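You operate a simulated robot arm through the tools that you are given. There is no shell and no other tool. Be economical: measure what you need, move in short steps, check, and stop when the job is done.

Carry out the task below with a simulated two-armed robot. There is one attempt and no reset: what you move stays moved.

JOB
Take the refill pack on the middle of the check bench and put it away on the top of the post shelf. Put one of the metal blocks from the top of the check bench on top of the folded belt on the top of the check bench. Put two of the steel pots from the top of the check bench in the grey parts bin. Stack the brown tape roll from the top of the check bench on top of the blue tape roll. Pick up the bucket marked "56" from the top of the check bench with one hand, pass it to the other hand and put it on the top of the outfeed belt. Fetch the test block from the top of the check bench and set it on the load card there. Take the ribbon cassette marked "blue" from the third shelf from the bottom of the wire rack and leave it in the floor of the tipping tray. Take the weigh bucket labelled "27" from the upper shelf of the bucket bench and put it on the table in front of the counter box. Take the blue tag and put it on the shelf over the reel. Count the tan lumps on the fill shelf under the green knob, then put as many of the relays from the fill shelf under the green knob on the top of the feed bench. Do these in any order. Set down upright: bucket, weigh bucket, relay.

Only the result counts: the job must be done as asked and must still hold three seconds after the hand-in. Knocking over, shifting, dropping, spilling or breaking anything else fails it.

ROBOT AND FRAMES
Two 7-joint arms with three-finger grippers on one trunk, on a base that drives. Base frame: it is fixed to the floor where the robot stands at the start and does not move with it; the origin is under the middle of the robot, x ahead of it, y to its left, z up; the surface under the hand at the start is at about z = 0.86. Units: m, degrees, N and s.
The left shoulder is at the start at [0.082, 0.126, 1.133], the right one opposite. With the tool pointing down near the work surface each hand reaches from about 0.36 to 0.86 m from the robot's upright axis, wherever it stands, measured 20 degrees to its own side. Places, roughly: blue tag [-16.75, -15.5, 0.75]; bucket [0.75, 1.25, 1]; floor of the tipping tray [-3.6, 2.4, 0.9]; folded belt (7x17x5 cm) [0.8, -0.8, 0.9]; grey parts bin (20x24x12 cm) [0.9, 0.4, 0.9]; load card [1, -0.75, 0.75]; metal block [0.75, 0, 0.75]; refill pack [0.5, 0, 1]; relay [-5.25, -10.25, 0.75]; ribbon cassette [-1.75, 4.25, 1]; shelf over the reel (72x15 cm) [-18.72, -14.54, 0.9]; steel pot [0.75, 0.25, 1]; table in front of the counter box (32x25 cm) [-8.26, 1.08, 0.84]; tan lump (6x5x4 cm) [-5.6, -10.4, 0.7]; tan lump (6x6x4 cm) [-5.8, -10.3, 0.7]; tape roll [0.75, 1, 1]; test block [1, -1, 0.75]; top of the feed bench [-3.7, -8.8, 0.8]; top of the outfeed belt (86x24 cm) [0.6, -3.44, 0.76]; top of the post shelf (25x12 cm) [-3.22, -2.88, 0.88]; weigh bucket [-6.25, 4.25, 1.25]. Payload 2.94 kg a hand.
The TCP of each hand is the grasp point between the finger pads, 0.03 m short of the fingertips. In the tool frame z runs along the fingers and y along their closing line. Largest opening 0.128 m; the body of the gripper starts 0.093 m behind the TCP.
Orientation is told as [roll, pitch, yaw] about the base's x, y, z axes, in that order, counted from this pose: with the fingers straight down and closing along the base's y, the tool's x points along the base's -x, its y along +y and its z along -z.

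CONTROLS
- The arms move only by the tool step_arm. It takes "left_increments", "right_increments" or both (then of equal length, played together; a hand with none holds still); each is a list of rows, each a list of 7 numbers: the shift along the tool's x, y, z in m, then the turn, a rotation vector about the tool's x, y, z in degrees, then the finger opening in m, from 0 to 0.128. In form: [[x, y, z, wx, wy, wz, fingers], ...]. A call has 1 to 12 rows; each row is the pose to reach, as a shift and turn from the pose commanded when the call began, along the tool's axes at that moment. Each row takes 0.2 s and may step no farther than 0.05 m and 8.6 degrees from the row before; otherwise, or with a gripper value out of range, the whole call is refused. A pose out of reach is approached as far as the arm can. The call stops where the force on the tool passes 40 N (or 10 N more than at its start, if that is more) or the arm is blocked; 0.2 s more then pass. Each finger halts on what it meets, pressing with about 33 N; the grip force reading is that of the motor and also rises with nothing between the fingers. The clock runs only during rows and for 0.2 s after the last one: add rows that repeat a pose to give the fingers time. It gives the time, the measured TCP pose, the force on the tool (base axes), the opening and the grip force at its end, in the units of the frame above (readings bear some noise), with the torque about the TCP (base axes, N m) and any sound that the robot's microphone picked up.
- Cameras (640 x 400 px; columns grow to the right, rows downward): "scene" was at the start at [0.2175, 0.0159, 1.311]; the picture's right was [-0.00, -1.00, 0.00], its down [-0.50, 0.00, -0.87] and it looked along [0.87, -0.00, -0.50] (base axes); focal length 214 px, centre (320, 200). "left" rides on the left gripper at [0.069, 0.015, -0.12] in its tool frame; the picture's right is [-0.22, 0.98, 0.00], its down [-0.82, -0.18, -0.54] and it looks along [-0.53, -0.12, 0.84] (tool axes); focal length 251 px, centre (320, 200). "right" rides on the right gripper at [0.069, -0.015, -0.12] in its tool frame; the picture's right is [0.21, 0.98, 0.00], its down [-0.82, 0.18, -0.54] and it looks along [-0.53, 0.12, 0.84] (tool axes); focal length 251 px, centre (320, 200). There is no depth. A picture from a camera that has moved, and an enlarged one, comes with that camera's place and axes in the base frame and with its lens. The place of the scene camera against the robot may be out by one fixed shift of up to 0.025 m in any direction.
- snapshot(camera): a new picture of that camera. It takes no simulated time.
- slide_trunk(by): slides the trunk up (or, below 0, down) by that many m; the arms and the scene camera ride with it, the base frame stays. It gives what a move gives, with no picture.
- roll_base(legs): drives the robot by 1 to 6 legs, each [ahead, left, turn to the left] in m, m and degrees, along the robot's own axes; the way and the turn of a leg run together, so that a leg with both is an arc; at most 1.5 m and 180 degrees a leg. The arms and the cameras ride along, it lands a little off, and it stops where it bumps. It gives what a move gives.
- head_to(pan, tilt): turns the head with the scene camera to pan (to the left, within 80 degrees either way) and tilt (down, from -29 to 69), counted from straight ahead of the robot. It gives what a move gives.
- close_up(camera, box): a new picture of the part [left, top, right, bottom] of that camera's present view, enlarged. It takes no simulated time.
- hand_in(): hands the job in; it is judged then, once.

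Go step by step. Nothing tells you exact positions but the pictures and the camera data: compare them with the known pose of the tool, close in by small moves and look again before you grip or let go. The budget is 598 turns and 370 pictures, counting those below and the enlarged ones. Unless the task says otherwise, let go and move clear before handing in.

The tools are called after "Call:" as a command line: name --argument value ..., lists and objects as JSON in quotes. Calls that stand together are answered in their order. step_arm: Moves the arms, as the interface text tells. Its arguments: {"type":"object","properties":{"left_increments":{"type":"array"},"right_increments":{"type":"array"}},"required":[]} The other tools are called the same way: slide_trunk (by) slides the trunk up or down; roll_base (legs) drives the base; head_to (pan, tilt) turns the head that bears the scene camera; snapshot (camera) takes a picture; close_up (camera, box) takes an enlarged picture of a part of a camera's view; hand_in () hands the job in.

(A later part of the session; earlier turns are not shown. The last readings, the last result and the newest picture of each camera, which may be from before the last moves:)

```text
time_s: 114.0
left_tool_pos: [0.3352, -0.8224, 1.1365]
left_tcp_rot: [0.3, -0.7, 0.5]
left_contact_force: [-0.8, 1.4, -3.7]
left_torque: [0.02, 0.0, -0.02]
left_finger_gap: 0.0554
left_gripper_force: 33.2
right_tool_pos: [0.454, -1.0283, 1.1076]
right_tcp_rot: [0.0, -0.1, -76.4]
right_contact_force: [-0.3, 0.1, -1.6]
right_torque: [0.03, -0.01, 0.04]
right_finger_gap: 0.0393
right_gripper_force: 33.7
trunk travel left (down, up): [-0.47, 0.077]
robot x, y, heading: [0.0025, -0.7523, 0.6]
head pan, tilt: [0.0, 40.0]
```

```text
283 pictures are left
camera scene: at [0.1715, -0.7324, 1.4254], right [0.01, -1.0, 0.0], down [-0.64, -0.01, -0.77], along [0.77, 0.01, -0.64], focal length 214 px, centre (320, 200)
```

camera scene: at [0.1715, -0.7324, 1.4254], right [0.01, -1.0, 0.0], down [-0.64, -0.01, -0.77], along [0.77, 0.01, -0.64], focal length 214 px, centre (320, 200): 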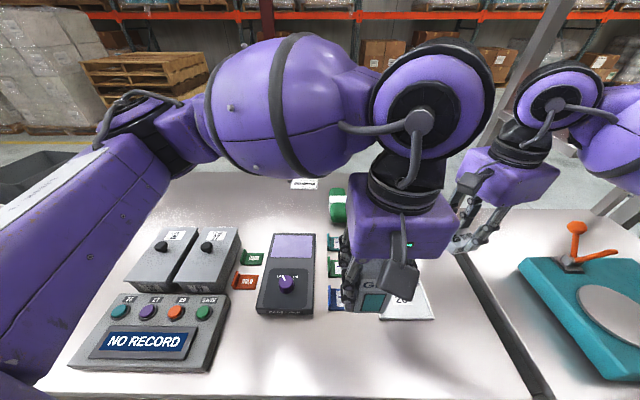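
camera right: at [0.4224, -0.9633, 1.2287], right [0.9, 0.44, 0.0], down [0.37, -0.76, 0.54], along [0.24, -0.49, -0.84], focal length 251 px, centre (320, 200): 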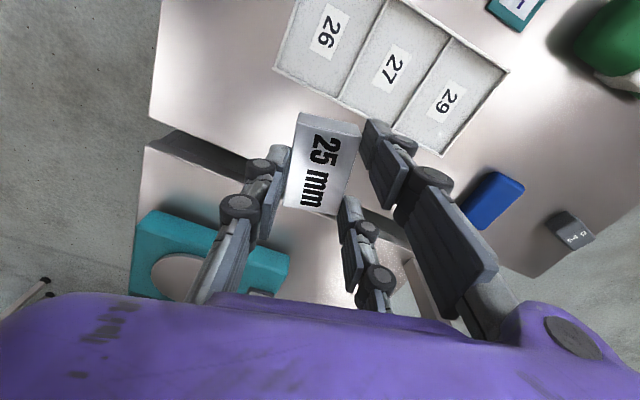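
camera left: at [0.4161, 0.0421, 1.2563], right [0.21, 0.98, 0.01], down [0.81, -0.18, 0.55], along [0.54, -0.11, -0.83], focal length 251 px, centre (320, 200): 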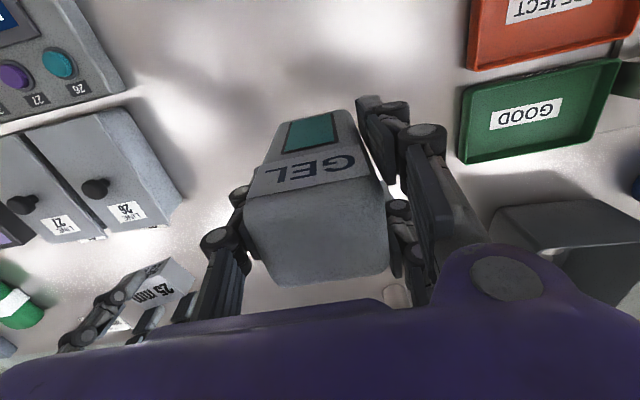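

Call:
roll_base --legs '[[0.18, 0, -0.6]]'

Call:
snapshot --camera "right"

Call:
snapshot --camera "left"

Call:
snapshot --camera "scene"

```text
time_s: 115.2
left_tool_pos: [0.421, -0.8233, 1.1365]
left_tcp_rot: [0.2, -0.7, 0.0]
left_contact_force: [-0.1, 0.2, -2.9]
left_torque: [0.06, -0.02, 0.0]
left_finger_gap: 0.0555
left_gripper_force: 32.6
right_tool_pos: [0.5373, -1.0318, 1.1099]
right_tcp_rot: [0.1, 0.1, -77.1]
right_contact_force: [0.3, -0.3, -1.8]
right_torque: [-0.02, 0.03, -0.01]
right_finger_gap: 0.0393
right_gripper_force: 32.8
trunk travel left (down, up): [-0.47, 0.077]
robot x, y, heading: [0.0932, -0.7519, 0.1]
head pan, tilt: [0.0, 40.0]
stopped in leg 1: the robot was blocked; the commanded pose is now the measured one
```

```text
282 pictures are left
camera right: at [0.5066, -0.9667, 1.2291], right [0.9, 0.43, 0.0], down [0.36, -0.76, 0.54], along [0.23, -0.49, -0.84], focal length 251 px, centre (320, 200)
```

right: 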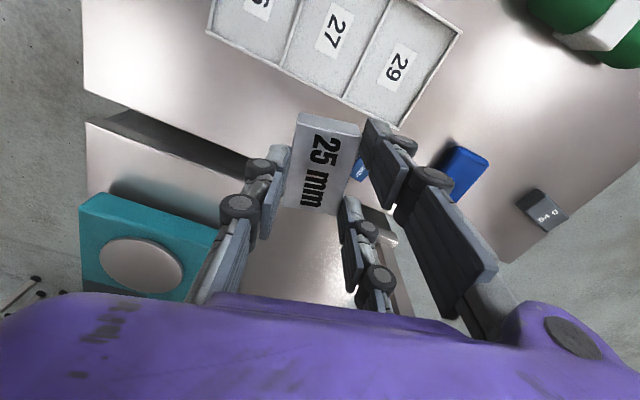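

```text
281 pictures are left
camera left: at [0.3491, -0.8098, 1.2559], right [0.21, 0.98, 0.01], down [0.81, -0.18, 0.55], along [0.54, -0.11, -0.83], focal length 251 px, centre (320, 200)
```

left: 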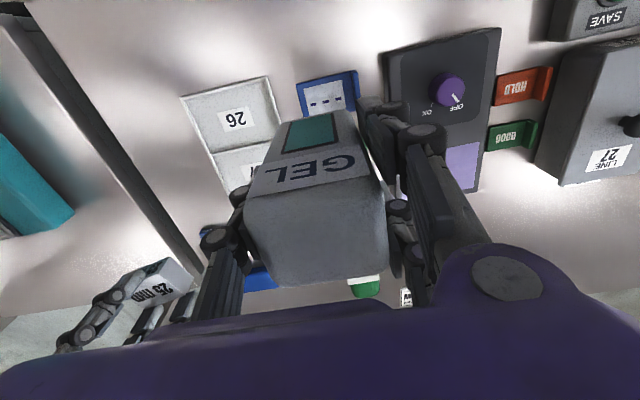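

```text
280 pictures are left
camera scene: at [0.2574, -0.7329, 1.4255], right [0.0, -1.0, 0.0], down [-0.64, 0.0, -0.77], along [0.77, 0.0, -0.64], focal length 214 px, centre (320, 200)
```

scene: 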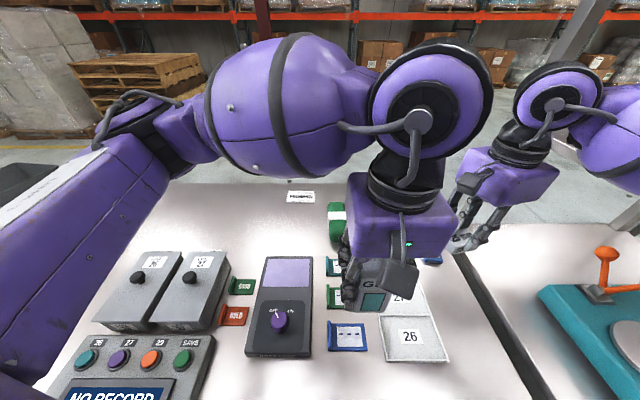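

The base is blocked at x≈0.09 here. I clear the left hand to the left and get a view of the folded belt with the right hand.

Call:
step_arm --left_increments '[[0, 0.04, -0.01, 0, 0, 0, 0.04], [0, 0.08, -0.02, 0, 0, 0, 0.04], [0, 0.12, -0.03, 0, 0, 0, 0.04], [0, 0.16, -0.04, 0, 0, 0, 0.04], [0, 0.2, -0.05, 0, 0, 0, 0.04], [0, 0.24, -0.05, 0, 0, 0, 0.04], [0, 0.28, -0.05, 0, 0, 0, 0.04], [0, 0.3, -0.05, 0, 0, 0, 0.04]]'

Call:
step_arm --right_increments '[[0, 0, -0.01, 0, 0, -8.5, 0.02], [0, 0.01, -0.02, 0, 0, -17, 0.02], [0, 0.02, -0.02, 0, 0, -25.5, 0.02], [0, 0.03, -0.02, 0, 0, -34, 0.02], [0, 0.03, -0.02, 0, 0, -42.5, 0.02], [0, 0.03, -0.02, 0, 0, -51, 0.02], [0, 0.03, -0.02, 0, 0, -59.5, 0.02], [0, 0.03, -0.02, 0, 0, -68, 0.02], [0, 0.03, -0.02, 0, 0, -76.5, 0.02], [0, 0.03, -0.02, 0, 0, -76.5, 0.02]]'

Call:
snapshot --camera "right"

Call:
snapshot --camera "scene"

```text
time_s: 117.0
left_tool_pos: [0.4184, -0.5225, 1.1887]
left_tcp_rot: [0.3, -1.0, 0.0]
left_contact_force: [-0.7, -0.1, -1.5]
left_torque: [0.04, 0.0, -0.02]
left_finger_gap: 0.0556
left_gripper_force: 32.6
right_tool_pos: [0.537, -1.0321, 1.1103]
right_tcp_rot: [0.3, -0.1, -77.0]
right_contact_force: [-1.5, 0.6, -1.2]
right_torque: [0.01, -0.01, 0.04]
right_finger_gap: 0.0396
right_gripper_force: 33.0
trunk travel left (down, up): [-0.47, 0.077]
robot x, y, heading: [0.0901, -0.7488, -0.1]
head pan, tilt: [0.0, 40.0]
```

```text
time_s: 119.2
left_tool_pos: [0.4194, -0.5234, 1.1897]
left_tcp_rot: [0.4, -0.8, 0.1]
left_contact_force: [-1.0, 0.3, -4.0]
left_torque: [0.01, 0.01, 0.01]
left_finger_gap: 0.0554
left_gripper_force: 33.2
right_tool_pos: [0.5661, -1.0236, 1.13]
right_tcp_rot: [-0.1, -0.3, -0.3]
right_contact_force: [0.7, -0.2, -2.0]
right_torque: [0.0, 0.02, -0.05]
right_finger_gap: 0.0395
right_gripper_force: 32.8
trunk travel left (down, up): [-0.47, 0.077]
robot x, y, heading: [0.0928, -0.748, 0.1]
head pan, tilt: [0.0, 40.0]
```

```text
279 pictures are left
camera right: at [0.4961, -1.0382, 1.2501], right [-0.21, 0.98, 0.0], down [0.82, 0.17, 0.54], along [0.53, 0.11, -0.84], focal length 251 px, centre (320, 200)
```

right: 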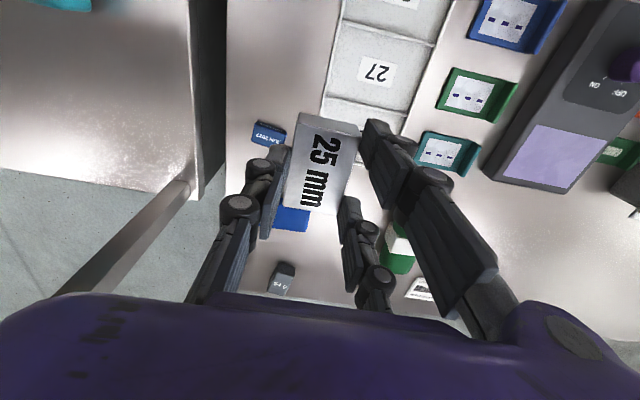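

```text
278 pictures are left
camera scene: at [0.2563, -0.7328, 1.4259], right [0.0, -1.0, 0.0], down [-0.64, 0.0, -0.77], along [0.77, 0.0, -0.64], focal length 214 px, centre (320, 200)
```

scene: 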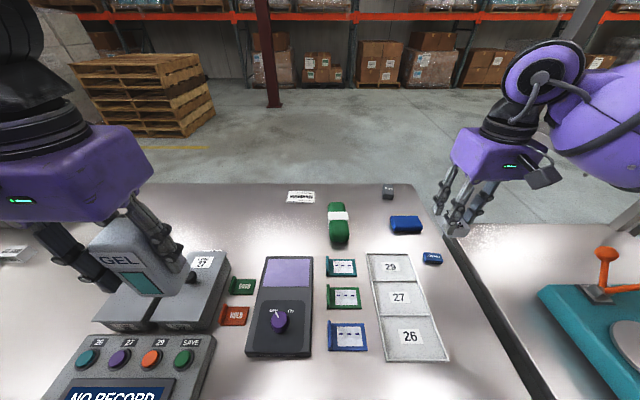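

Call:
close_up --camera "scene" --box '[270, 170, 470, 280]'

```text
3.20 times, centred on (370, 225) of scene
camera zoom: at [0.2563, -0.7328, 1.4259], right [0.0, -1.0, 0.0], down [-0.64, 0.0, -0.77], along [0.77, 0.0, -0.64], focal length 686 px, centre (160, 120)
```

zoom: 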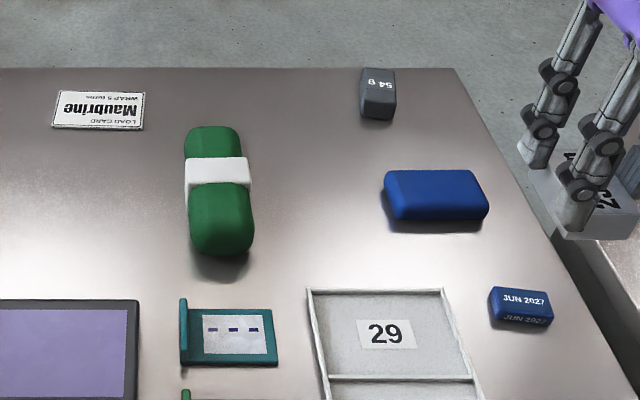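

Call:
step_arm --right_increments '[[-0.03, 0.04, 0, 0, 0, 0, 0.02], [-0.05, 0.08, 0, 0, 0, 0, 0.02], [-0.07, 0.12, 0, 0, 0, 0, 0.02], [-0.09, 0.16, 0, 0, 0, 0, 0.02], [-0.11, 0.2, 0, 0, 0, 0, 0.02], [-0.124, 0.224, 0, 0, 0, 0, 0.02], [-0.124, 0.224, 0, 0, 0, 0, 0.02]]'

Call:
snapshot --camera "right"

Call:
snapshot --camera "scene"

```text
time_s: 120.8
left_tool_pos: [0.4201, -0.5239, 1.1896]
left_tcp_rot: [0.3, -0.9, 0.1]
left_contact_force: [-0.2, 0.0, -3.5]
left_torque: [-0.04, 0.01, 0.02]
left_finger_gap: 0.0553
left_gripper_force: 32.9
right_tool_pos: [0.6927, -0.8014, 1.1303]
right_tcp_rot: [0.1, -0.2, -0.6]
right_contact_force: [-0.1, 0.3, -1.7]
right_torque: [0.03, 0.0, -0.02]
right_finger_gap: 0.0392
right_gripper_force: 33.3
trunk travel left (down, up): [-0.47, 0.077]
robot x, y, heading: [0.0941, -0.7489, 0.1]
head pan, tilt: [0.0, 40.0]
```

```text
276 pictures are left
camera right: at [0.6229, -0.8152, 1.2506], right [-0.21, 0.98, 0.0], down [0.82, 0.17, 0.54], along [0.53, 0.11, -0.84], focal length 251 px, centre (320, 200)
```

right: 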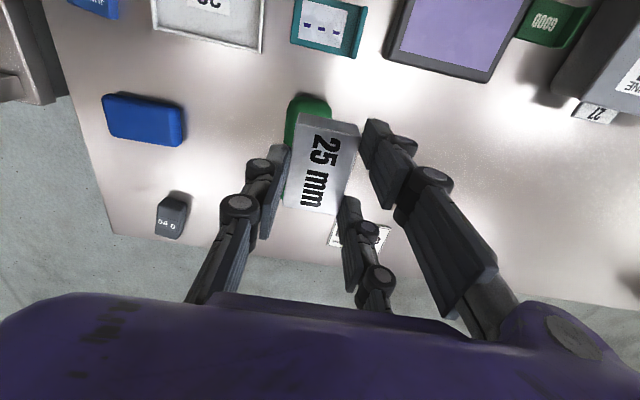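

```text
275 pictures are left
camera scene: at [0.2563, -0.7331, 1.4259], right [0.0, -1.0, 0.0], down [-0.64, 0.0, -0.77], along [0.77, 0.0, -0.64], focal length 214 px, centre (320, 200)
```

scene: 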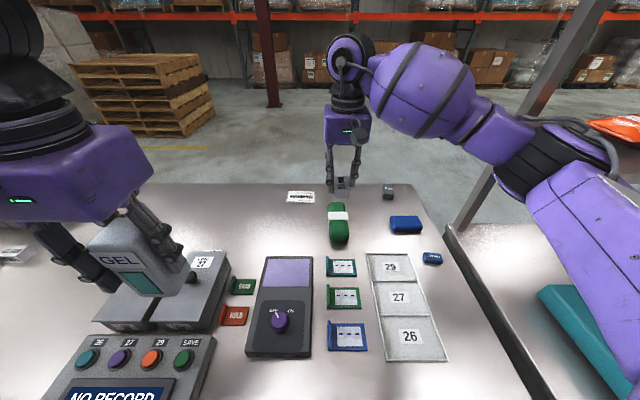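

Call:
step_arm --right_increments '[[-0.03, -0.004, 0.03, 0, 0, 0, 0.02], [-0.065, -0.006, 0.06, 0, 0, 0, 0.02], [-0.065, -0.006, 0.1, 0, 0, 0, 0.02], [-0.065, -0.006, 0.125, 0, 0, 0, 0.02], [-0.065, -0.006, 0.125, 0, 0, 0, 0.02]]'

Call:
snapshot --camera "right"

Call:
close_up --camera "scene" --box '[270, 150, 430, 280]'

```text
time_s: 122.0
left_tool_pos: [0.42, -0.523, 1.189]
left_tcp_rot: [0.3, -1.0, 0.1]
left_contact_force: [-0.6, -0.3, -2.7]
left_torque: [-0.03, 0.01, 0.02]
left_finger_gap: 0.0555
left_gripper_force: 33.5
right_tool_pos: [0.7575, -0.8096, 1.0054]
right_tcp_rot: [0.1, -0.2, -0.4]
right_contact_force: [0.4, 0.3, -0.8]
right_torque: [0.02, 0.0, -0.01]
right_finger_gap: 0.0397
right_gripper_force: 32.5
trunk travel left (down, up): [-0.47, 0.077]
robot x, y, heading: [0.0934, -0.7475, 0.0]
head pan, tilt: [0.0, 40.0]
```

```text
274 pictures are left
camera right: at [0.6879, -0.8217, 1.1253], right [-0.21, 0.98, 0.0], down [0.82, 0.17, 0.54], along [0.53, 0.11, -0.84], focal length 251 px, centre (320, 200)
```

right: 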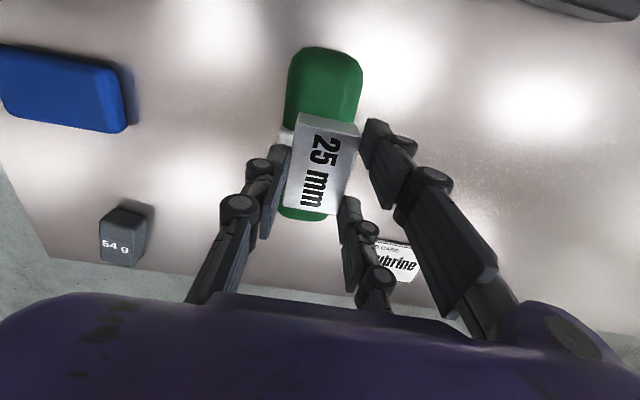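

```text
3.08 times, centred on (350, 215) of scene
camera zoom: at [0.2564, -0.7329, 1.4259], right [0.0, -1.0, 0.0], down [-0.64, 0.0, -0.77], along [0.77, 0.0, -0.64], focal length 660 px, centre (228, 154)
```

zoom: 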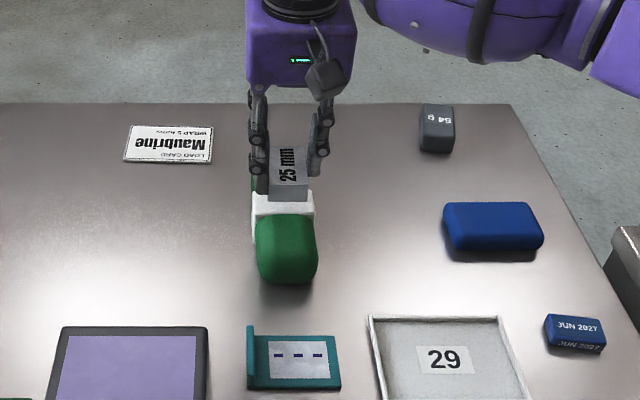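

Belt centre measured (0.783,−0.811). Align and lower the block onto it.

Call:
step_arm --right_increments '[[-0.025, -0.001, 0.0, 0, 0, 0, 0.02], [-0.025, -0.001, 0.02, 0, 0, 0, 0.02], [-0.025, -0.001, 0.035, 0, 0, 0, 0.02], [-0.025, -0.001, 0.04, 0, 0, 0, 0.02], [-0.025, -0.001, 0.043, 0, 0, 0, 0.02]]'

Call:
snapshot --camera "right"

```text
time_s: 123.2
left_tool_pos: [0.4188, -0.5231, 1.1892]
left_tcp_rot: [0.3, -0.9, 0.1]
left_contact_force: [0.4, -0.6, -3.0]
left_torque: [0.04, -0.04, 0.01]
left_finger_gap: 0.0554
left_gripper_force: 32.8
right_tool_pos: [0.7821, -0.8099, 0.9627]
right_tcp_rot: [0.0, -0.2, -0.4]
right_contact_force: [0.1, 0.2, -1.3]
right_torque: [0.02, -0.04, 0.0]
right_finger_gap: 0.0395
right_gripper_force: 33.0
trunk travel left (down, up): [-0.47, 0.077]
robot x, y, heading: [0.0904, -0.749, -0.1]
head pan, tilt: [0.0, 40.0]
```

```text
272 pictures are left
camera right: at [0.7124, -0.823, 1.0825], right [-0.21, 0.98, 0.0], down [0.82, 0.17, 0.54], along [0.53, 0.11, -0.84], focal length 251 px, centre (320, 200)
```

right: 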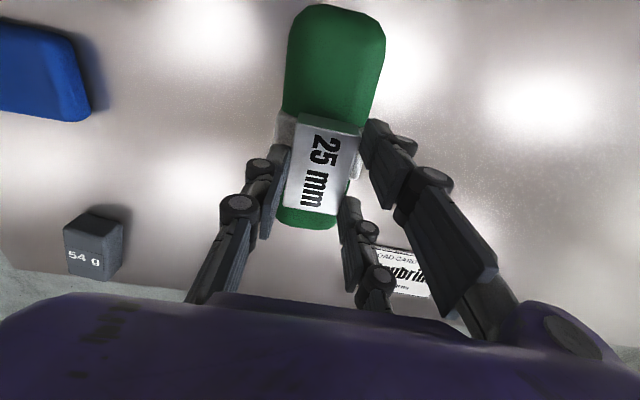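

No contact yet; lower in millimetre steps until it bears.

Call:
step_arm --right_increments '[[0, 0, 0.003, 0, 0, 0, 0.02], [0, 0, 0.006, 0, 0, 0, 0.02], [0, 0, 0.008, 0, 0, 0, 0.02], [0, 0, 0.008, 0, 0, 0, 0.02]]'

```text
time_s: 124.2
left_tool_pos: [0.4187, -0.5231, 1.191]
left_tcp_rot: [0.5, -0.9, 0.1]
left_contact_force: [0.2, -0.1, -2.7]
left_torque: [-0.02, -0.03, 0.02]
left_finger_gap: 0.0555
left_gripper_force: 32.5
right_tool_pos: [0.782, -0.809, 0.9573]
right_tcp_rot: [0.0, -0.5, -0.5]
right_contact_force: [-5.5, -3.1, 21.4]
right_torque: [-0.1, 0.11, -0.02]
right_finger_gap: 0.0398
right_gripper_force: 32.4
trunk travel left (down, up): [-0.47, 0.077]
robot x, y, heading: [0.0934, -0.7522, 0.0]
head pan, tilt: [0.0, 40.0]
```

Call:
step_arm --right_increments '[[0, 0, -0.003, 0, 0, 0, 0.02], [0, 0, -0.003, 0, 0, 0, 0.04], [0, 0, -0.003, 0, 0, 0, 0.07], [0, 0, -0.003, 0, 0, 0, 0.07], [0, 0, -0.04, 0, 0, 0, 0.07], [0, 0, -0.09, 0, 0, 0, 0.07], [0, 0, -0.13, 0, 0, 0, 0.07]]'

Call:
snapshot --camera "right"

Call:
close_up --camera "scene" --box '[270, 150, 430, 280]'

```text
time_s: 125.8
left_tool_pos: [0.4199, -0.5235, 1.1895]
left_tcp_rot: [0.3, -0.9, 0.2]
left_contact_force: [0.3, -0.6, -3.1]
left_torque: [0.01, -0.01, -0.01]
left_finger_gap: 0.0553
left_gripper_force: 33.1
right_tool_pos: [0.7822, -0.8098, 1.0873]
right_tcp_rot: [0.0, -0.2, -0.4]
right_contact_force: [-0.2, 0.8, -0.6]
right_torque: [0.03, 0.0, 0.0]
right_finger_gap: 0.0703
right_gripper_force: 0.0
trunk travel left (down, up): [-0.47, 0.077]
robot x, y, heading: [0.092, -0.7496, 0.3]
head pan, tilt: [0.0, 40.0]
```

```text
271 pictures are left
camera right: at [0.7122, -0.8233, 1.2056], right [-0.21, 0.98, 0.0], down [0.82, 0.17, 0.54], along [0.53, 0.11, -0.84], focal length 251 px, centre (320, 200)
```

right: 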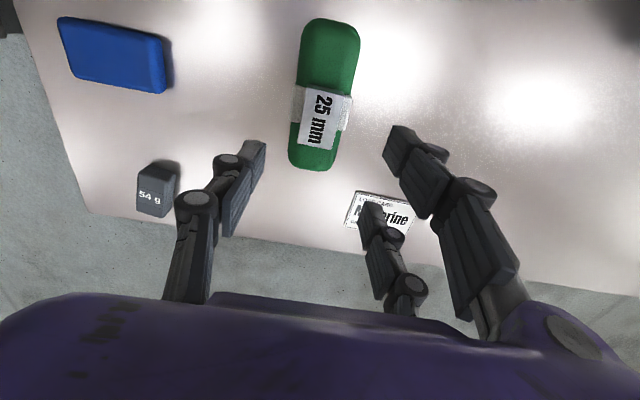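

```text
3.08 times, centred on (350, 215) of scene
camera zoom: at [0.2562, -0.7327, 1.4259], right [0.0, -1.0, 0.0], down [-0.64, 0.0, -0.77], along [0.77, 0.0, -0.64], focal length 660 px, centre (228, 154)
```

zoom: 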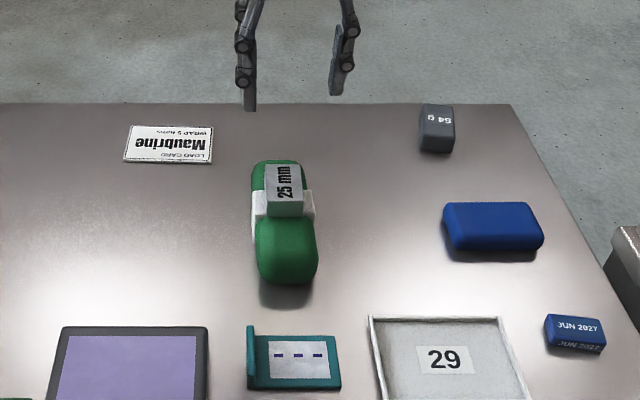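

Block rests on the belt. Next the 54 g test block at about (0.96,−1.03): I tilt the right hand 40° for reach and lower the trunk to extend it.

Call:
step_arm --left_increments '[[0, 0, -0.03, 0, 0, 0, 0.04], [0, 0, -0.06, 0, 0, 0, 0.04], [0, 0, -0.09, 0, 0, 0, 0.04], [0, 0, -0.1, 0, 0, 0, 0.04], [0, 0, -0.1, 0, 0, 0, 0.04], [0, 0, -0.1, 0, 0, 0, 0.04], [0, 0, -0.1, 0, 0, 0, 0.04]]' --right_increments '[[0, 0, -0.04, 0, 0, 0, 0.08], [0, -0.02, -0.08, 0, -8, 0, 0.08], [0, -0.06, -0.1, 0, -16, 0, 0.08], [0, -0.1, -0.11, 0, -24, 0, 0.08], [0, -0.14, -0.11, 0, -32, 0, 0.08], [-0.03, -0.17, -0.11, 0, -40, 0, 0.08], [-0.06, -0.2, -0.11, 0, -40, 0, 0.08]]'

Call:
slide_trunk --by -0.12

Call:
snapshot --camera "right"

Call:
snapshot --camera "scene"

```text
time_s: 127.4
left_tool_pos: [0.4179, -0.5225, 1.2903]
left_tcp_rot: [0.4, -0.9, 0.0]
left_contact_force: [0.6, 0.3, -2.9]
left_torque: [-0.01, -0.01, 0.01]
left_finger_gap: 0.0554
left_gripper_force: 32.7
right_tool_pos: [0.8402, -1.01, 1.195]
right_tcp_rot: [0.1, -40.3, -0.5]
right_contact_force: [0.4, 0.6, 0.5]
right_torque: [0.03, 0.0, 0.01]
right_finger_gap: 0.0803
right_gripper_force: 0.1
trunk travel left (down, up): [-0.47, 0.077]
robot x, y, heading: [0.0902, -0.7469, -0.0]
head pan, tilt: [0.0, 40.0]
```

```text
time_s: 128.9
left_tool_pos: [0.3602, -0.5215, 1.1728]
left_tcp_rot: [0.2, -1.7, 0.0]
left_contact_force: [0.1, 1.3, -2.5]
left_torque: [-0.01, 0.0, 0.02]
left_finger_gap: 0.0554
left_gripper_force: 33.5
right_tool_pos: [0.7827, -1.0077, 1.0862]
right_tcp_rot: [-0.1, -41.0, -0.5]
right_contact_force: [-0.3, -0.5, 0.5]
right_torque: [0.03, 0.01, 0.02]
right_finger_gap: 0.0798
right_gripper_force: 0.1
trunk travel left (down, up): [-0.35, 0.197]
robot x, y, heading: [0.0535, -0.7548, 0.4]
head pan, tilt: [0.0, 40.0]
```

```text
269 pictures are left
camera right: at [0.6527, -1.0208, 1.1314], right [-0.15, 0.98, -0.14], down [0.27, 0.18, 0.95], along [0.95, 0.11, -0.29], focal length 251 px, centre (320, 200)
```

right: 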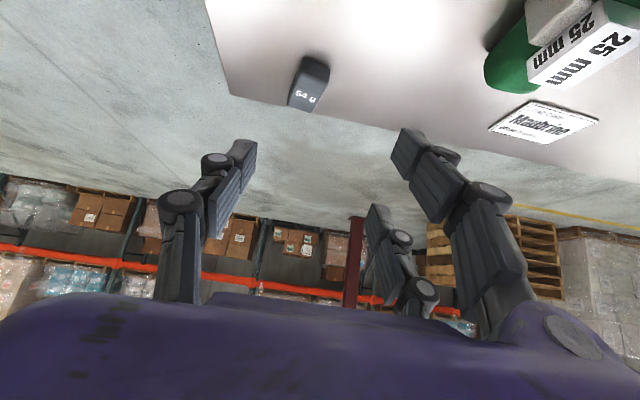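

```text
268 pictures are left
camera scene: at [0.2422, -0.73, 1.2983], right [0.0, -1.0, 0.0], down [-0.63, 0.0, -0.78], along [0.78, 0.0, -0.63], focal length 214 px, centre (320, 200)
```

scene: 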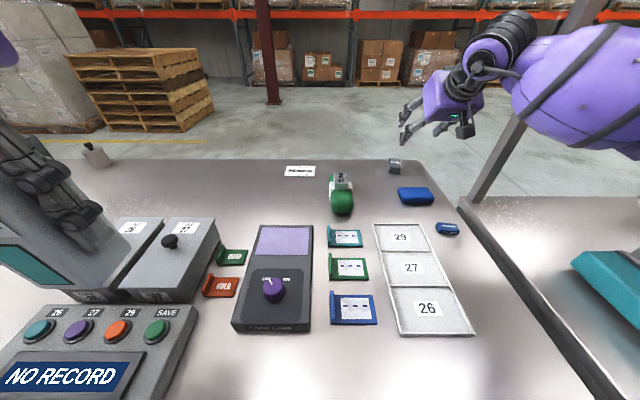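

The robot got pushed back when the trunk lowered – something touches. Raise again a little and check.

Call:
slide_trunk --by 0.06

Call:
head_to --pan 30 --tilt 69

Call:
snapshot --camera "scene"

```text
time_s: 129.9
left_tool_pos: [0.3842, -0.5238, 1.2331]
left_tcp_rot: [0.3, -1.5, 0.1]
left_contact_force: [0.1, -0.1, -3.4]
left_torque: [0.02, 0.0, 0.05]
left_finger_gap: 0.0553
left_gripper_force: 33.2
right_tool_pos: [0.8088, -1.0106, 1.1435]
right_tcp_rot: [0.0, -40.8, -0.6]
right_contact_force: [0.4, -0.3, 0.7]
right_torque: [0.01, -0.03, -0.02]
right_finger_gap: 0.08
right_gripper_force: 0.0
trunk travel left (down, up): [-0.41, 0.137]
robot x, y, heading: [0.0691, -0.7503, 0.5]
head pan, tilt: [0.0, 40.0]
```

```text
time_s: 130.8
left_tool_pos: [0.3834, -0.5248, 1.2334]
left_tcp_rot: [0.2, -1.6, 0.1]
left_contact_force: [0.3, 0.1, -2.9]
left_torque: [0.01, -0.04, -0.01]
left_finger_gap: 0.0555
left_gripper_force: 33.1
right_tool_pos: [0.8069, -1.0122, 1.144]
right_tcp_rot: [0.1, -40.9, -0.6]
right_contact_force: [0.5, -0.9, -0.3]
right_torque: [0.0, 0.0, -0.01]
right_finger_gap: 0.08
right_gripper_force: 0.1
trunk travel left (down, up): [-0.41, 0.137]
robot x, y, heading: [0.0736, -0.7504, -0.1]
head pan, tilt: [30.0, 68.8]
```

```text
267 pictures are left
camera scene: at [0.2133, -0.705, 1.3228], right [0.5, -0.87, 0.01], down [-0.8, -0.47, -0.37], along [0.33, 0.18, -0.93], focal length 214 px, centre (320, 200)
```

scene: 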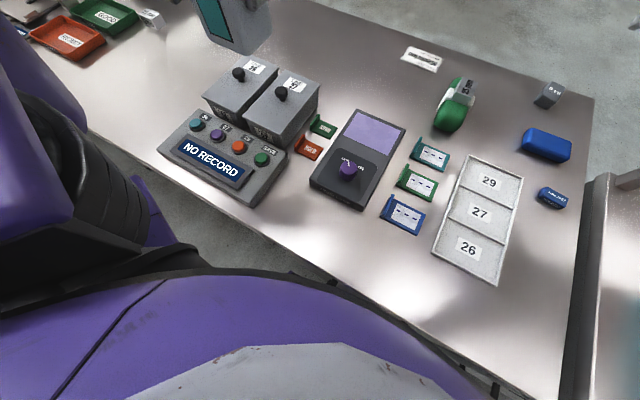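

Call:
slide_trunk --by 0.06

Call:
roll_base --legs '[[0.025, 0, 0]]'

Call:
snapshot --camera "right"

```text
time_s: 131.8
left_tool_pos: [0.4152, -0.5242, 1.2914]
left_tcp_rot: [0.3, -1.3, 0.1]
left_contact_force: [0.4, 0.4, -3.2]
left_torque: [0.01, -0.04, 0.04]
left_finger_gap: 0.0555
left_gripper_force: 33.3
right_tool_pos: [0.838, -1.0109, 1.1971]
right_tcp_rot: [0.1, -40.4, -0.5]
right_contact_force: [-0.1, 0.1, -0.6]
right_torque: [0.03, -0.01, 0.0]
right_finger_gap: 0.08
right_gripper_force: 0.0
trunk travel left (down, up): [-0.47, 0.077]
robot x, y, heading: [0.0947, -0.749, -0.3]
head pan, tilt: [30.0, 68.8]
```

```text
time_s: 132.5
left_tool_pos: [0.4177, -0.525, 1.2899]
left_tcp_rot: [0.2, -1.1, -0.2]
left_contact_force: [0.7, 0.3, -3.4]
left_torque: [-0.02, 0.03, 0.01]
left_finger_gap: 0.0553
left_gripper_force: 33.0
right_tool_pos: [0.839, -1.0104, 1.1936]
right_tcp_rot: [0.1, -40.2, -0.6]
right_contact_force: [-0.3, -0.2, -0.7]
right_torque: [0.02, 0.03, 0.01]
right_finger_gap: 0.08
right_gripper_force: 0.1
trunk travel left (down, up): [-0.47, 0.077]
robot x, y, heading: [0.0933, -0.7512, -0.2]
head pan, tilt: [30.0, 68.8]
stopped in leg 1: the robot was blocked; the commanded pose is now the measured one
```

```text
266 pictures are left
camera right: at [0.7089, -1.0236, 1.2406], right [-0.15, 0.98, -0.14], down [0.28, 0.18, 0.94], along [0.95, 0.11, -0.3], focal length 251 px, centre (320, 200)
```

right: 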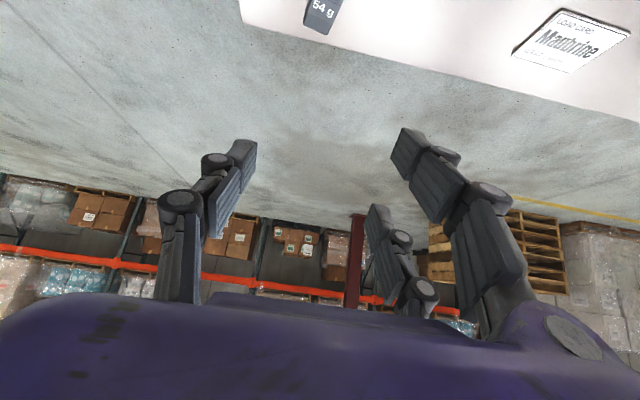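

Call:
step_arm --right_increments '[[0.007, -0.004, 0.044, 0, 0, 0, 0.08], [0.014, -0.009, 0.088, 0, 0, 0, 0.08], [0.022, -0.013, 0.133, 0, 0, 0, 0.08], [0.03, -0.018, 0.177, 0, 0, 0, 0.08], [0.038, -0.021, 0.2217, 0, 0, 0, 0.08], [0.038, -0.021, 0.2217, 0, 0, 0, 0.08]]'

Call:
snapshot --camera "right"

```text
time_s: 133.9
left_tool_pos: [0.4165, -0.5244, 1.29]
left_tcp_rot: [0.2, -1.2, -0.1]
left_contact_force: [-0.2, 0.5, -3.1]
left_torque: [0.0, 0.0, 0.0]
left_finger_gap: 0.0553
left_gripper_force: 33.0
right_tool_pos: [0.9517, -1.0336, 1.0008]
right_tcp_rot: [0.1, -40.4, -0.7]
right_contact_force: [-0.4, 0.5, -0.6]
right_torque: [0.02, -0.03, -0.01]
right_finger_gap: 0.08
right_gripper_force: 0.0
trunk travel left (down, up): [-0.47, 0.077]
robot x, y, heading: [0.0912, -0.751, 0.1]
head pan, tilt: [30.0, 68.8]
```

```text
265 pictures are left
camera right: at [0.8215, -1.0455, 1.048], right [-0.15, 0.98, -0.14], down [0.28, 0.18, 0.94], along [0.95, 0.11, -0.3], focal length 251 px, centre (320, 200)
```

right: 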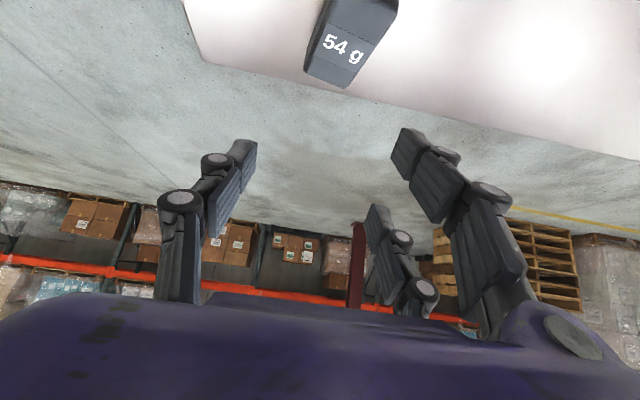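

Call:
step_arm --right_increments '[[0.025, 0.0026, 0.03, 0, 0, 0, 0.08], [0.045, 0.0026, 0.06, 0, 0, 0, 0.08], [0.059, 0.0026, 0.0757, 0, 0, 0, 0.08], [0.059, 0.0026, 0.0757, 0, 0, 0, 0.08]]'

Call:
snapshot --camera "right"

```text
time_s: 134.9
left_tool_pos: [0.4155, -0.5259, 1.2906]
left_tcp_rot: [0.3, -1.1, -0.1]
left_contact_force: [0.6, -0.1, -1.8]
left_torque: [-0.01, 0.01, 0.0]
left_finger_gap: 0.0554
left_gripper_force: 32.8
right_tool_pos: [0.9577, -1.0299, 0.9058]
right_tcp_rot: [0.1, -40.2, -0.6]
right_contact_force: [-1.1, -0.2, 0.5]
right_torque: [-0.02, 0.0, -0.01]
right_finger_gap: 0.0801
right_gripper_force: 0.1
trunk travel left (down, up): [-0.47, 0.077]
robot x, y, heading: [0.0941, -0.748, 0.1]
head pan, tilt: [30.0, 68.8]
```

```text
264 pictures are left
camera right: at [0.8257, -1.0424, 0.9523], right [-0.15, 0.98, -0.14], down [0.28, 0.18, 0.94], along [0.95, 0.11, -0.3], focal length 251 px, centre (320, 200)
```

right: 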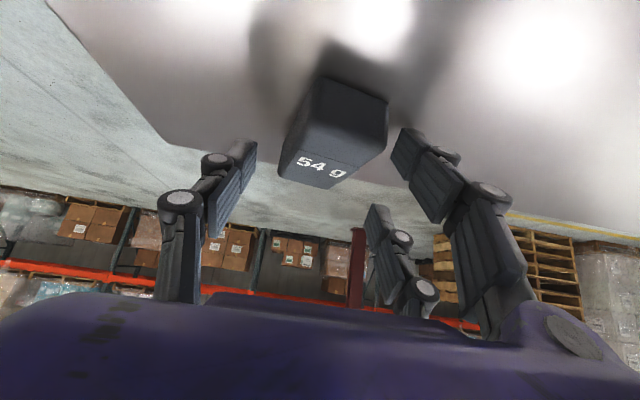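

Good alignment; close on it.

Call:
step_arm --right_increments '[[0, 0, 0, 0, 0, 0, 0.06], [0, 0, 0, 0, 0, 0, 0.04], [0, 0, 0, 0, 0, 0, 0.02], [0, 0, 0, 0, 0, 0, 0.02]]'

Call:
snapshot --camera "right"

```text
time_s: 135.9
left_tool_pos: [0.416, -0.5244, 1.2914]
left_tcp_rot: [0.3, -1.3, 0.0]
left_contact_force: [0.4, 1.0, -3.0]
left_torque: [0.01, -0.05, -0.01]
left_finger_gap: 0.0554
left_gripper_force: 33.0
right_tool_pos: [0.956, -1.0295, 0.9069]
right_tcp_rot: [0.1, -40.3, -0.6]
right_contact_force: [1.2, 0.2, 5.3]
right_torque: [0.17, -0.09, -0.08]
right_finger_gap: 0.0407
right_gripper_force: 33.4
trunk travel left (down, up): [-0.47, 0.077]
robot x, y, heading: [0.0972, -0.7476, 0.0]
head pan, tilt: [30.0, 68.8]
```

```text
263 pictures are left
camera right: at [0.8259, -1.0423, 0.9535], right [-0.15, 0.98, -0.14], down [0.28, 0.18, 0.94], along [0.95, 0.11, -0.3], focal length 251 px, centre (320, 200)
```

right: 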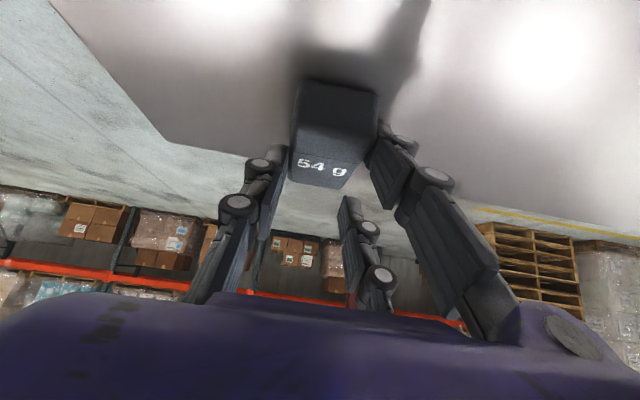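

Call:
step_arm --right_increments '[[-0.026, 0, -0.03, 0, 0, 0, 0.02], [-0.052, 0, -0.061, 0, 0, 0, 0.02], [-0.0777, 0, -0.0915, 0, 0, 0, 0.02], [-0.0777, 0.045, -0.0915, 0, 0, 0, 0.02], [-0.0777, 0.09, -0.0915, 0, 0, 0, 0.02], [-0.0777, 0.135, -0.0915, 0, 0, 0, 0.02], [-0.0777, 0.18, -0.0915, 0, 0, 0, 0.02], [-0.0777, 0.225, -0.0915, 0, 0, 0, 0.02], [-0.0777, 0.27, -0.0915, 0, 0, 0, 0.02], [-0.065, 0.31, -0.1, 0, 0, 0, 0.02], [-0.0503, 0.35, -0.1148, 0, 0, 0, 0.02], [-0.0503, 0.357, -0.1148, 0, 0, 0, 0.02]]'

Call:
snapshot --camera "right"

Call:
head_to --pan 0 --tilt 35

```text
time_s: 138.5
left_tool_pos: [0.416, -0.5254, 1.2902]
left_tcp_rot: [0.3, -1.2, 0.0]
left_contact_force: [0.4, 0.3, -2.9]
left_torque: [0.01, 0.0, 0.0]
left_finger_gap: 0.0554
left_gripper_force: 32.9
right_tool_pos: [0.9235, -0.6728, 1.0251]
right_tcp_rot: [0.0, -40.1, -0.5]
right_contact_force: [0.0, -0.2, -0.2]
right_torque: [0.0, 0.03, -0.01]
right_finger_gap: 0.0404
right_gripper_force: 32.8
trunk travel left (down, up): [-0.47, 0.077]
robot x, y, heading: [0.0964, -0.7488, 0.1]
head pan, tilt: [30.0, 68.8]
```

```text
262 pictures are left
camera right: at [0.7929, -0.6849, 1.0725], right [-0.15, 0.98, -0.14], down [0.28, 0.18, 0.94], along [0.95, 0.11, -0.3], focal length 251 px, centre (320, 200)
```

right: 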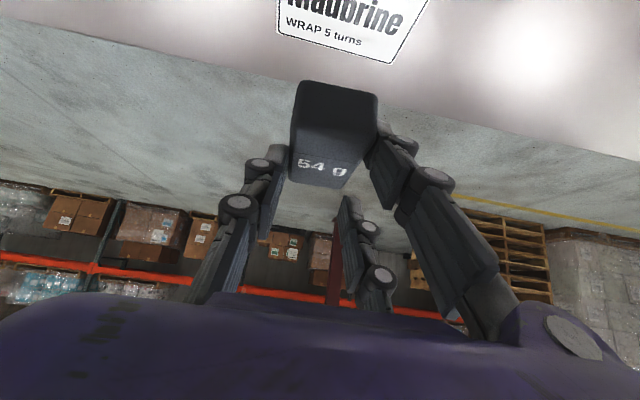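

```text
time_s: 139.5
left_tool_pos: [0.4159, -0.5246, 1.2898]
left_tcp_rot: [0.4, -1.2, 0.0]
left_contact_force: [0.1, 0.1, -3.2]
left_torque: [-0.01, -0.01, 0.01]
left_finger_gap: 0.0557
left_gripper_force: 33.3
right_tool_pos: [0.9236, -0.673, 1.0252]
right_tcp_rot: [0.1, -40.2, -0.6]
right_contact_force: [-1.0, 0.2, -0.6]
right_torque: [0.04, 0.0, 0.03]
right_finger_gap: 0.0405
right_gripper_force: 32.7
trunk travel left (down, up): [-0.47, 0.077]
robot x, y, heading: [0.094, -0.7473, -0.1]
head pan, tilt: [0.0, 35.0]
```

Call:
step_arm --right_increments '[[0.025, 0.0075, 0.03, 0, 0, 0, 0.02], [0.05, 0.0075, 0.06, 0, 0, 0, 0.02], [0.07, 0.0075, 0.086, 0, 0, 0, 0.02], [0.0745, 0.0075, 0.0912, 0, 0, 0, 0.02], [0.0745, 0.0075, 0.0912, 0, 0, 0, 0.02]]'

Call:
snapshot --camera "right"

Call:
close_up --camera "scene" --box '[230, 120, 430, 260]'

```text
time_s: 140.7
left_tool_pos: [0.416, -0.5242, 1.2907]
left_tcp_rot: [0.3, -1.3, -0.1]
left_contact_force: [0.1, -0.1, -3.2]
left_torque: [0.01, 0.01, 0.0]
left_finger_gap: 0.0554
left_gripper_force: 32.7
right_tool_pos: [0.9261, -0.6657, 0.9113]
right_tcp_rot: [0.1, -40.4, -0.6]
right_contact_force: [1.5, 2.0, 11.3]
right_torque: [0.26, -0.13, 0.0]
right_finger_gap: 0.0406
right_gripper_force: 33.1
trunk travel left (down, up): [-0.47, 0.077]
robot x, y, heading: [0.0923, -0.7495, -0.1]
head pan, tilt: [0.0, 35.0]
```

```text
261 pictures are left
camera right: at [0.7958, -0.6777, 0.9581], right [-0.15, 0.98, -0.14], down [0.28, 0.18, 0.94], along [0.95, 0.11, -0.3], focal length 251 px, centre (320, 200)
```

right: 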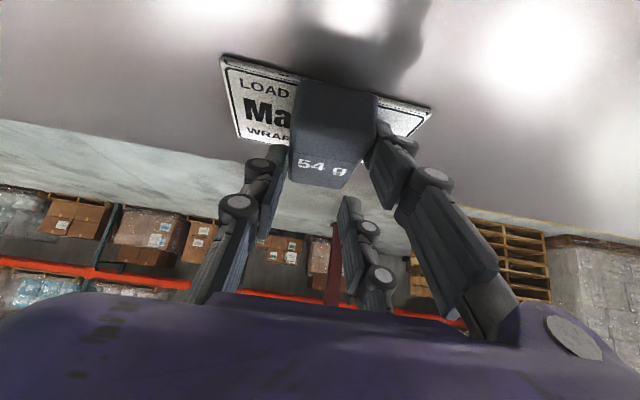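

```text
2.86 times, centred on (330, 190) of scene
camera zoom: at [0.2567, -0.7326, 1.4342], right [0.0, -1.0, 0.0], down [-0.57, 0.0, -0.82], along [0.82, 0.0, -0.57], focal length 613 px, centre (291, 229)
```

zoom: 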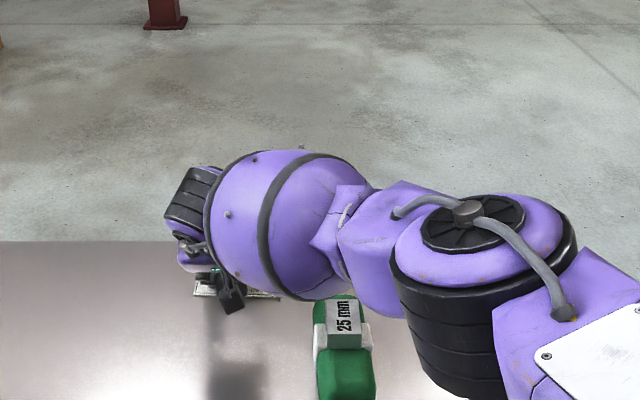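

Call:
step_arm --right_increments '[[0, 0, 0, 0, 0, 0, 0.045], [0, 0, 0, 0, 0, 0, 0.07], [0, 0, 0, 0, 0, 0, 0.08], [-0.026, 0, -0.03, 0, 0, 0, 0.08], [-0.052, 0, -0.061, 0, 0, 0, 0.08], [-0.0777, 0, -0.0915, 0, 0, 0, 0.08], [-0.1, 0, -0.118, 0, 0, 0, 0.08]]'

Call:
snapshot --camera "right"

```text
time_s: 142.3
left_tool_pos: [0.4167, -0.5246, 1.2904]
left_tcp_rot: [0.3, -1.2, 0.0]
left_contact_force: [0.4, 0.5, -3.5]
left_torque: [-0.02, -0.03, 0.01]
left_finger_gap: 0.0555
left_gripper_force: 33.3
right_tool_pos: [0.926, -0.6663, 1.063]
right_tcp_rot: [0.0, -40.2, -0.7]
right_contact_force: [0.3, 0.6, -0.1]
right_torque: [0.0, -0.02, 0.03]
right_finger_gap: 0.0803
right_gripper_force: 0.0
trunk travel left (down, up): [-0.47, 0.077]
robot x, y, heading: [0.0938, -0.7499, 0.1]
head pan, tilt: [0.0, 35.0]
```

```text
259 pictures are left
camera right: at [0.7951, -0.6776, 1.1103], right [-0.15, 0.98, -0.14], down [0.28, 0.18, 0.94], along [0.95, 0.11, -0.3], focal length 251 px, centre (320, 200)
```

right: 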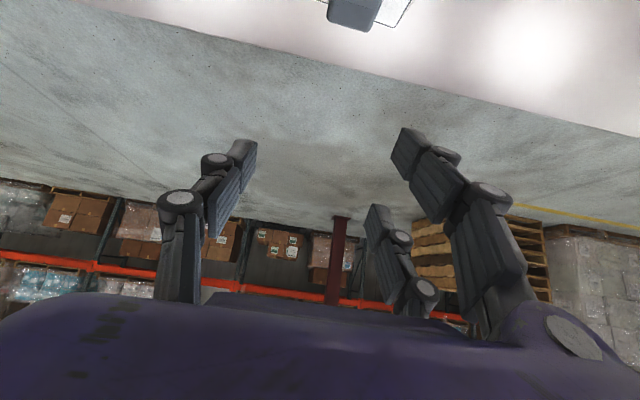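

Call:
step_arm --right_increments '[[0, 0, -0.045, 0, 0, 0, 0.08], [0.01, -0.02, -0.085, 0, 0, 0, 0.08], [0.035, -0.04, -0.12, 0, 6, 0, 0.08], [0.06, -0.06, -0.155, 0, 12, 0, 0.08], [0.085, -0.08, -0.185, 0, 20, 0, 0.08], [0.11, -0.1, -0.215, 0, 28, 0, 0.08], [0.135, -0.12, -0.24, 0, 34, 0, 0.08], [0.164, -0.14, -0.27, 0, 40, 0, 0.08], [0.164, -0.14, -0.27, 0, 40, 0, 0.08]]'

Call:
close_up --camera "scene" --box '[230, 120, 430, 260]'

```text
time_s: 144.3
left_tool_pos: [0.4159, -0.5255, 1.2905]
left_tcp_rot: [0.3, -1.2, 0.0]
left_contact_force: [0.0, 0.2, -3.3]
left_torque: [-0.02, 0.02, 0.03]
left_finger_gap: 0.0555
left_gripper_force: 33.3
right_tool_pos: [0.6251, -0.8003, 1.1634]
right_tcp_rot: [-0.1, -0.1, -0.6]
right_contact_force: [0.2, 0.4, 0.1]
right_torque: [0.0, 0.0, 0.01]
right_finger_gap: 0.0798
right_gripper_force: 0.0
trunk travel left (down, up): [-0.47, 0.077]
robot x, y, heading: [0.0905, -0.7502, -0.2]
head pan, tilt: [0.0, 35.0]
```

```text
2.86 times, centred on (330, 190) of scene
camera zoom: at [0.2572, -0.7325, 1.4339], right [0.0, -1.0, 0.0], down [-0.57, 0.0, -0.82], along [0.82, 0.0, -0.57], focal length 613 px, centre (291, 229)
```

zoom: 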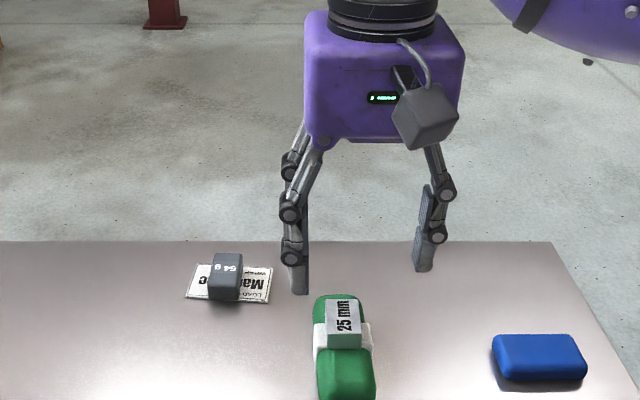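

Test block is on the card. Now carry the gel pack toward the post shelf: back off, turn, and look around.

Call:
roll_base --legs '[[-0.7, 0, 0], [0, 0, -90]]'

Call:
head_to --pan 0 --tilt 15

Call:
snapshot --camera "scene"

Call:
head_to --pan 60 --tilt 15

Call:
snapshot --camera "scene"

Call:
head_to --pan -60 --tilt 15

Call:
snapshot --camera "scene"

```text
time_s: 152.0
left_tool_pos: [-0.3786, -1.077, 1.2884]
left_tcp_rot: [0.4, -0.9, -89.5]
left_contact_force: [0.6, -0.3, -3.4]
left_torque: [-0.01, 0.0, 0.04]
left_finger_gap: 0.0555
left_gripper_force: 33.2
right_tool_pos: [-0.6525, -1.2899, 1.1606]
right_tcp_rot: [0.0, 0.1, -89.9]
right_contact_force: [0.7, 0.3, 0.4]
right_torque: [-0.01, 0.03, 0.0]
right_finger_gap: 0.0801
right_gripper_force: 0.1
trunk travel left (down, up): [-0.47, 0.077]
robot x, y, heading: [-0.6054, -0.7502, -89.6]
head pan, tilt: [0.0, 35.0]
```

```text
time_s: 152.8
left_tool_pos: [-0.3782, -1.0765, 1.2885]
left_tcp_rot: [0.3, -0.8, -89.4]
left_contact_force: [0.6, -0.4, -3.0]
left_torque: [-0.02, 0.02, -0.01]
left_finger_gap: 0.0555
left_gripper_force: 33.2
right_tool_pos: [-0.651, -1.2889, 1.1593]
right_tcp_rot: [0.0, 0.1, -89.9]
right_contact_force: [0.2, 0.4, -0.3]
right_torque: [-0.01, 0.0, 0.0]
right_finger_gap: 0.0802
right_gripper_force: 0.0
trunk travel left (down, up): [-0.47, 0.077]
robot x, y, heading: [-0.6052, -0.7514, -89.4]
head pan, tilt: [0.0, 15.0]
```

```text
257 pictures are left
camera scene: at [-0.6008, -0.9076, 1.465], right [-1.0, -0.01, 0.0], down [0.0, 0.26, -0.97], along [0.01, -0.97, -0.26], focal length 214 px, centre (320, 200)
```

scene: 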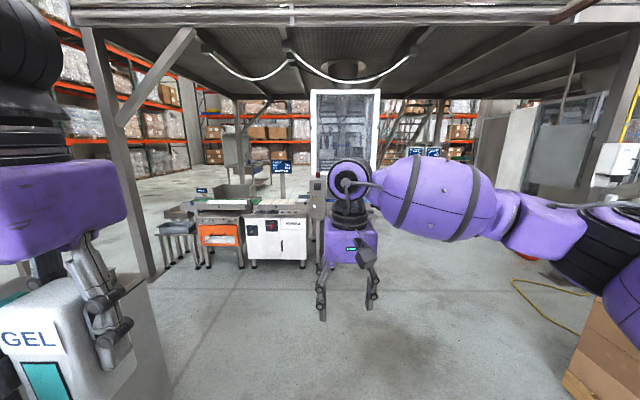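

```text
time_s: 154.1
left_tool_pos: [-0.3786, -1.077, 1.2885]
left_tcp_rot: [0.3, -1.0, -89.4]
left_contact_force: [0.4, -0.4, -2.7]
left_torque: [-0.02, 0.0, 0.0]
left_finger_gap: 0.0556
left_gripper_force: 32.9
right_tool_pos: [-0.6526, -1.2887, 1.1616]
right_tcp_rot: [0.1, 0.1, -89.9]
right_contact_force: [-0.8, -0.3, 0.5]
right_torque: [-0.01, -0.01, 0.01]
right_finger_gap: 0.0802
right_gripper_force: 0.0
trunk travel left (down, up): [-0.47, 0.077]
robot x, y, heading: [-0.6056, -0.7509, -89.4]
head pan, tilt: [60.0, 15.0]
```

```text
256 pictures are left
camera scene: at [-0.5205, -0.8601, 1.465], right [-0.49, -0.87, 0.0], down [-0.23, 0.13, -0.97], along [0.84, -0.47, -0.26], focal length 214 px, centre (320, 200)
```

scene: 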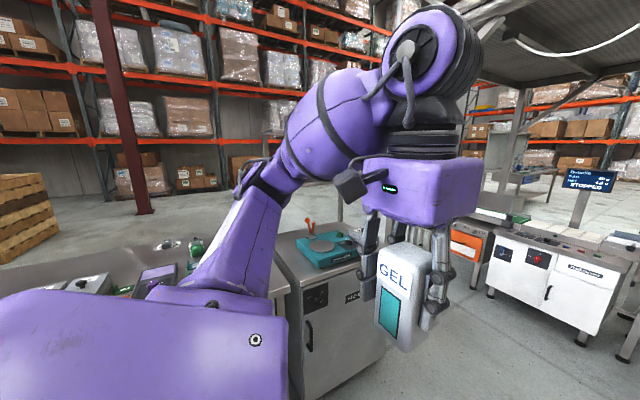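

```text
time_s: 156.1
left_tool_pos: [-0.3792, -1.0764, 1.2883]
left_tcp_rot: [0.3, -0.9, -89.4]
left_contact_force: [-0.1, -0.5, -3.0]
left_torque: [-0.02, -0.02, 0.02]
left_finger_gap: 0.0556
left_gripper_force: 33.4
right_tool_pos: [-0.6532, -1.2888, 1.1606]
right_tcp_rot: [-0.1, 0.1, -90.0]
right_contact_force: [0.4, 0.3, -0.4]
right_torque: [0.02, -0.01, -0.03]
right_finger_gap: 0.0801
right_gripper_force: 0.0
trunk travel left (down, up): [-0.47, 0.077]
robot x, y, heading: [-0.6048, -0.7493, -89.6]
head pan, tilt: [-60.0, 15.0]
```

```text
255 pictures are left
camera scene: at [-0.6822, -0.8619, 1.4651], right [-0.51, 0.86, 0.0], down [0.22, 0.13, -0.97], along [-0.83, -0.49, -0.26], focal length 214 px, centre (320, 200)
```

scene: 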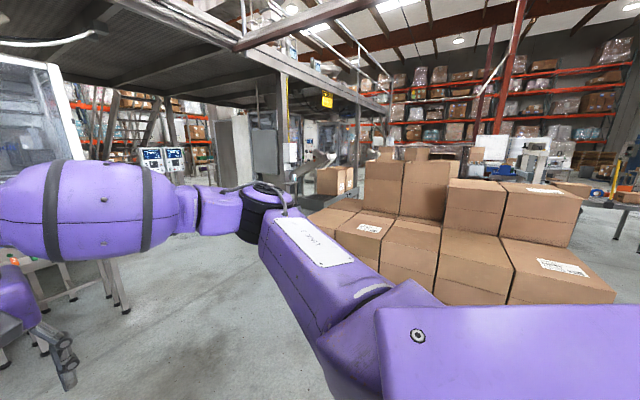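

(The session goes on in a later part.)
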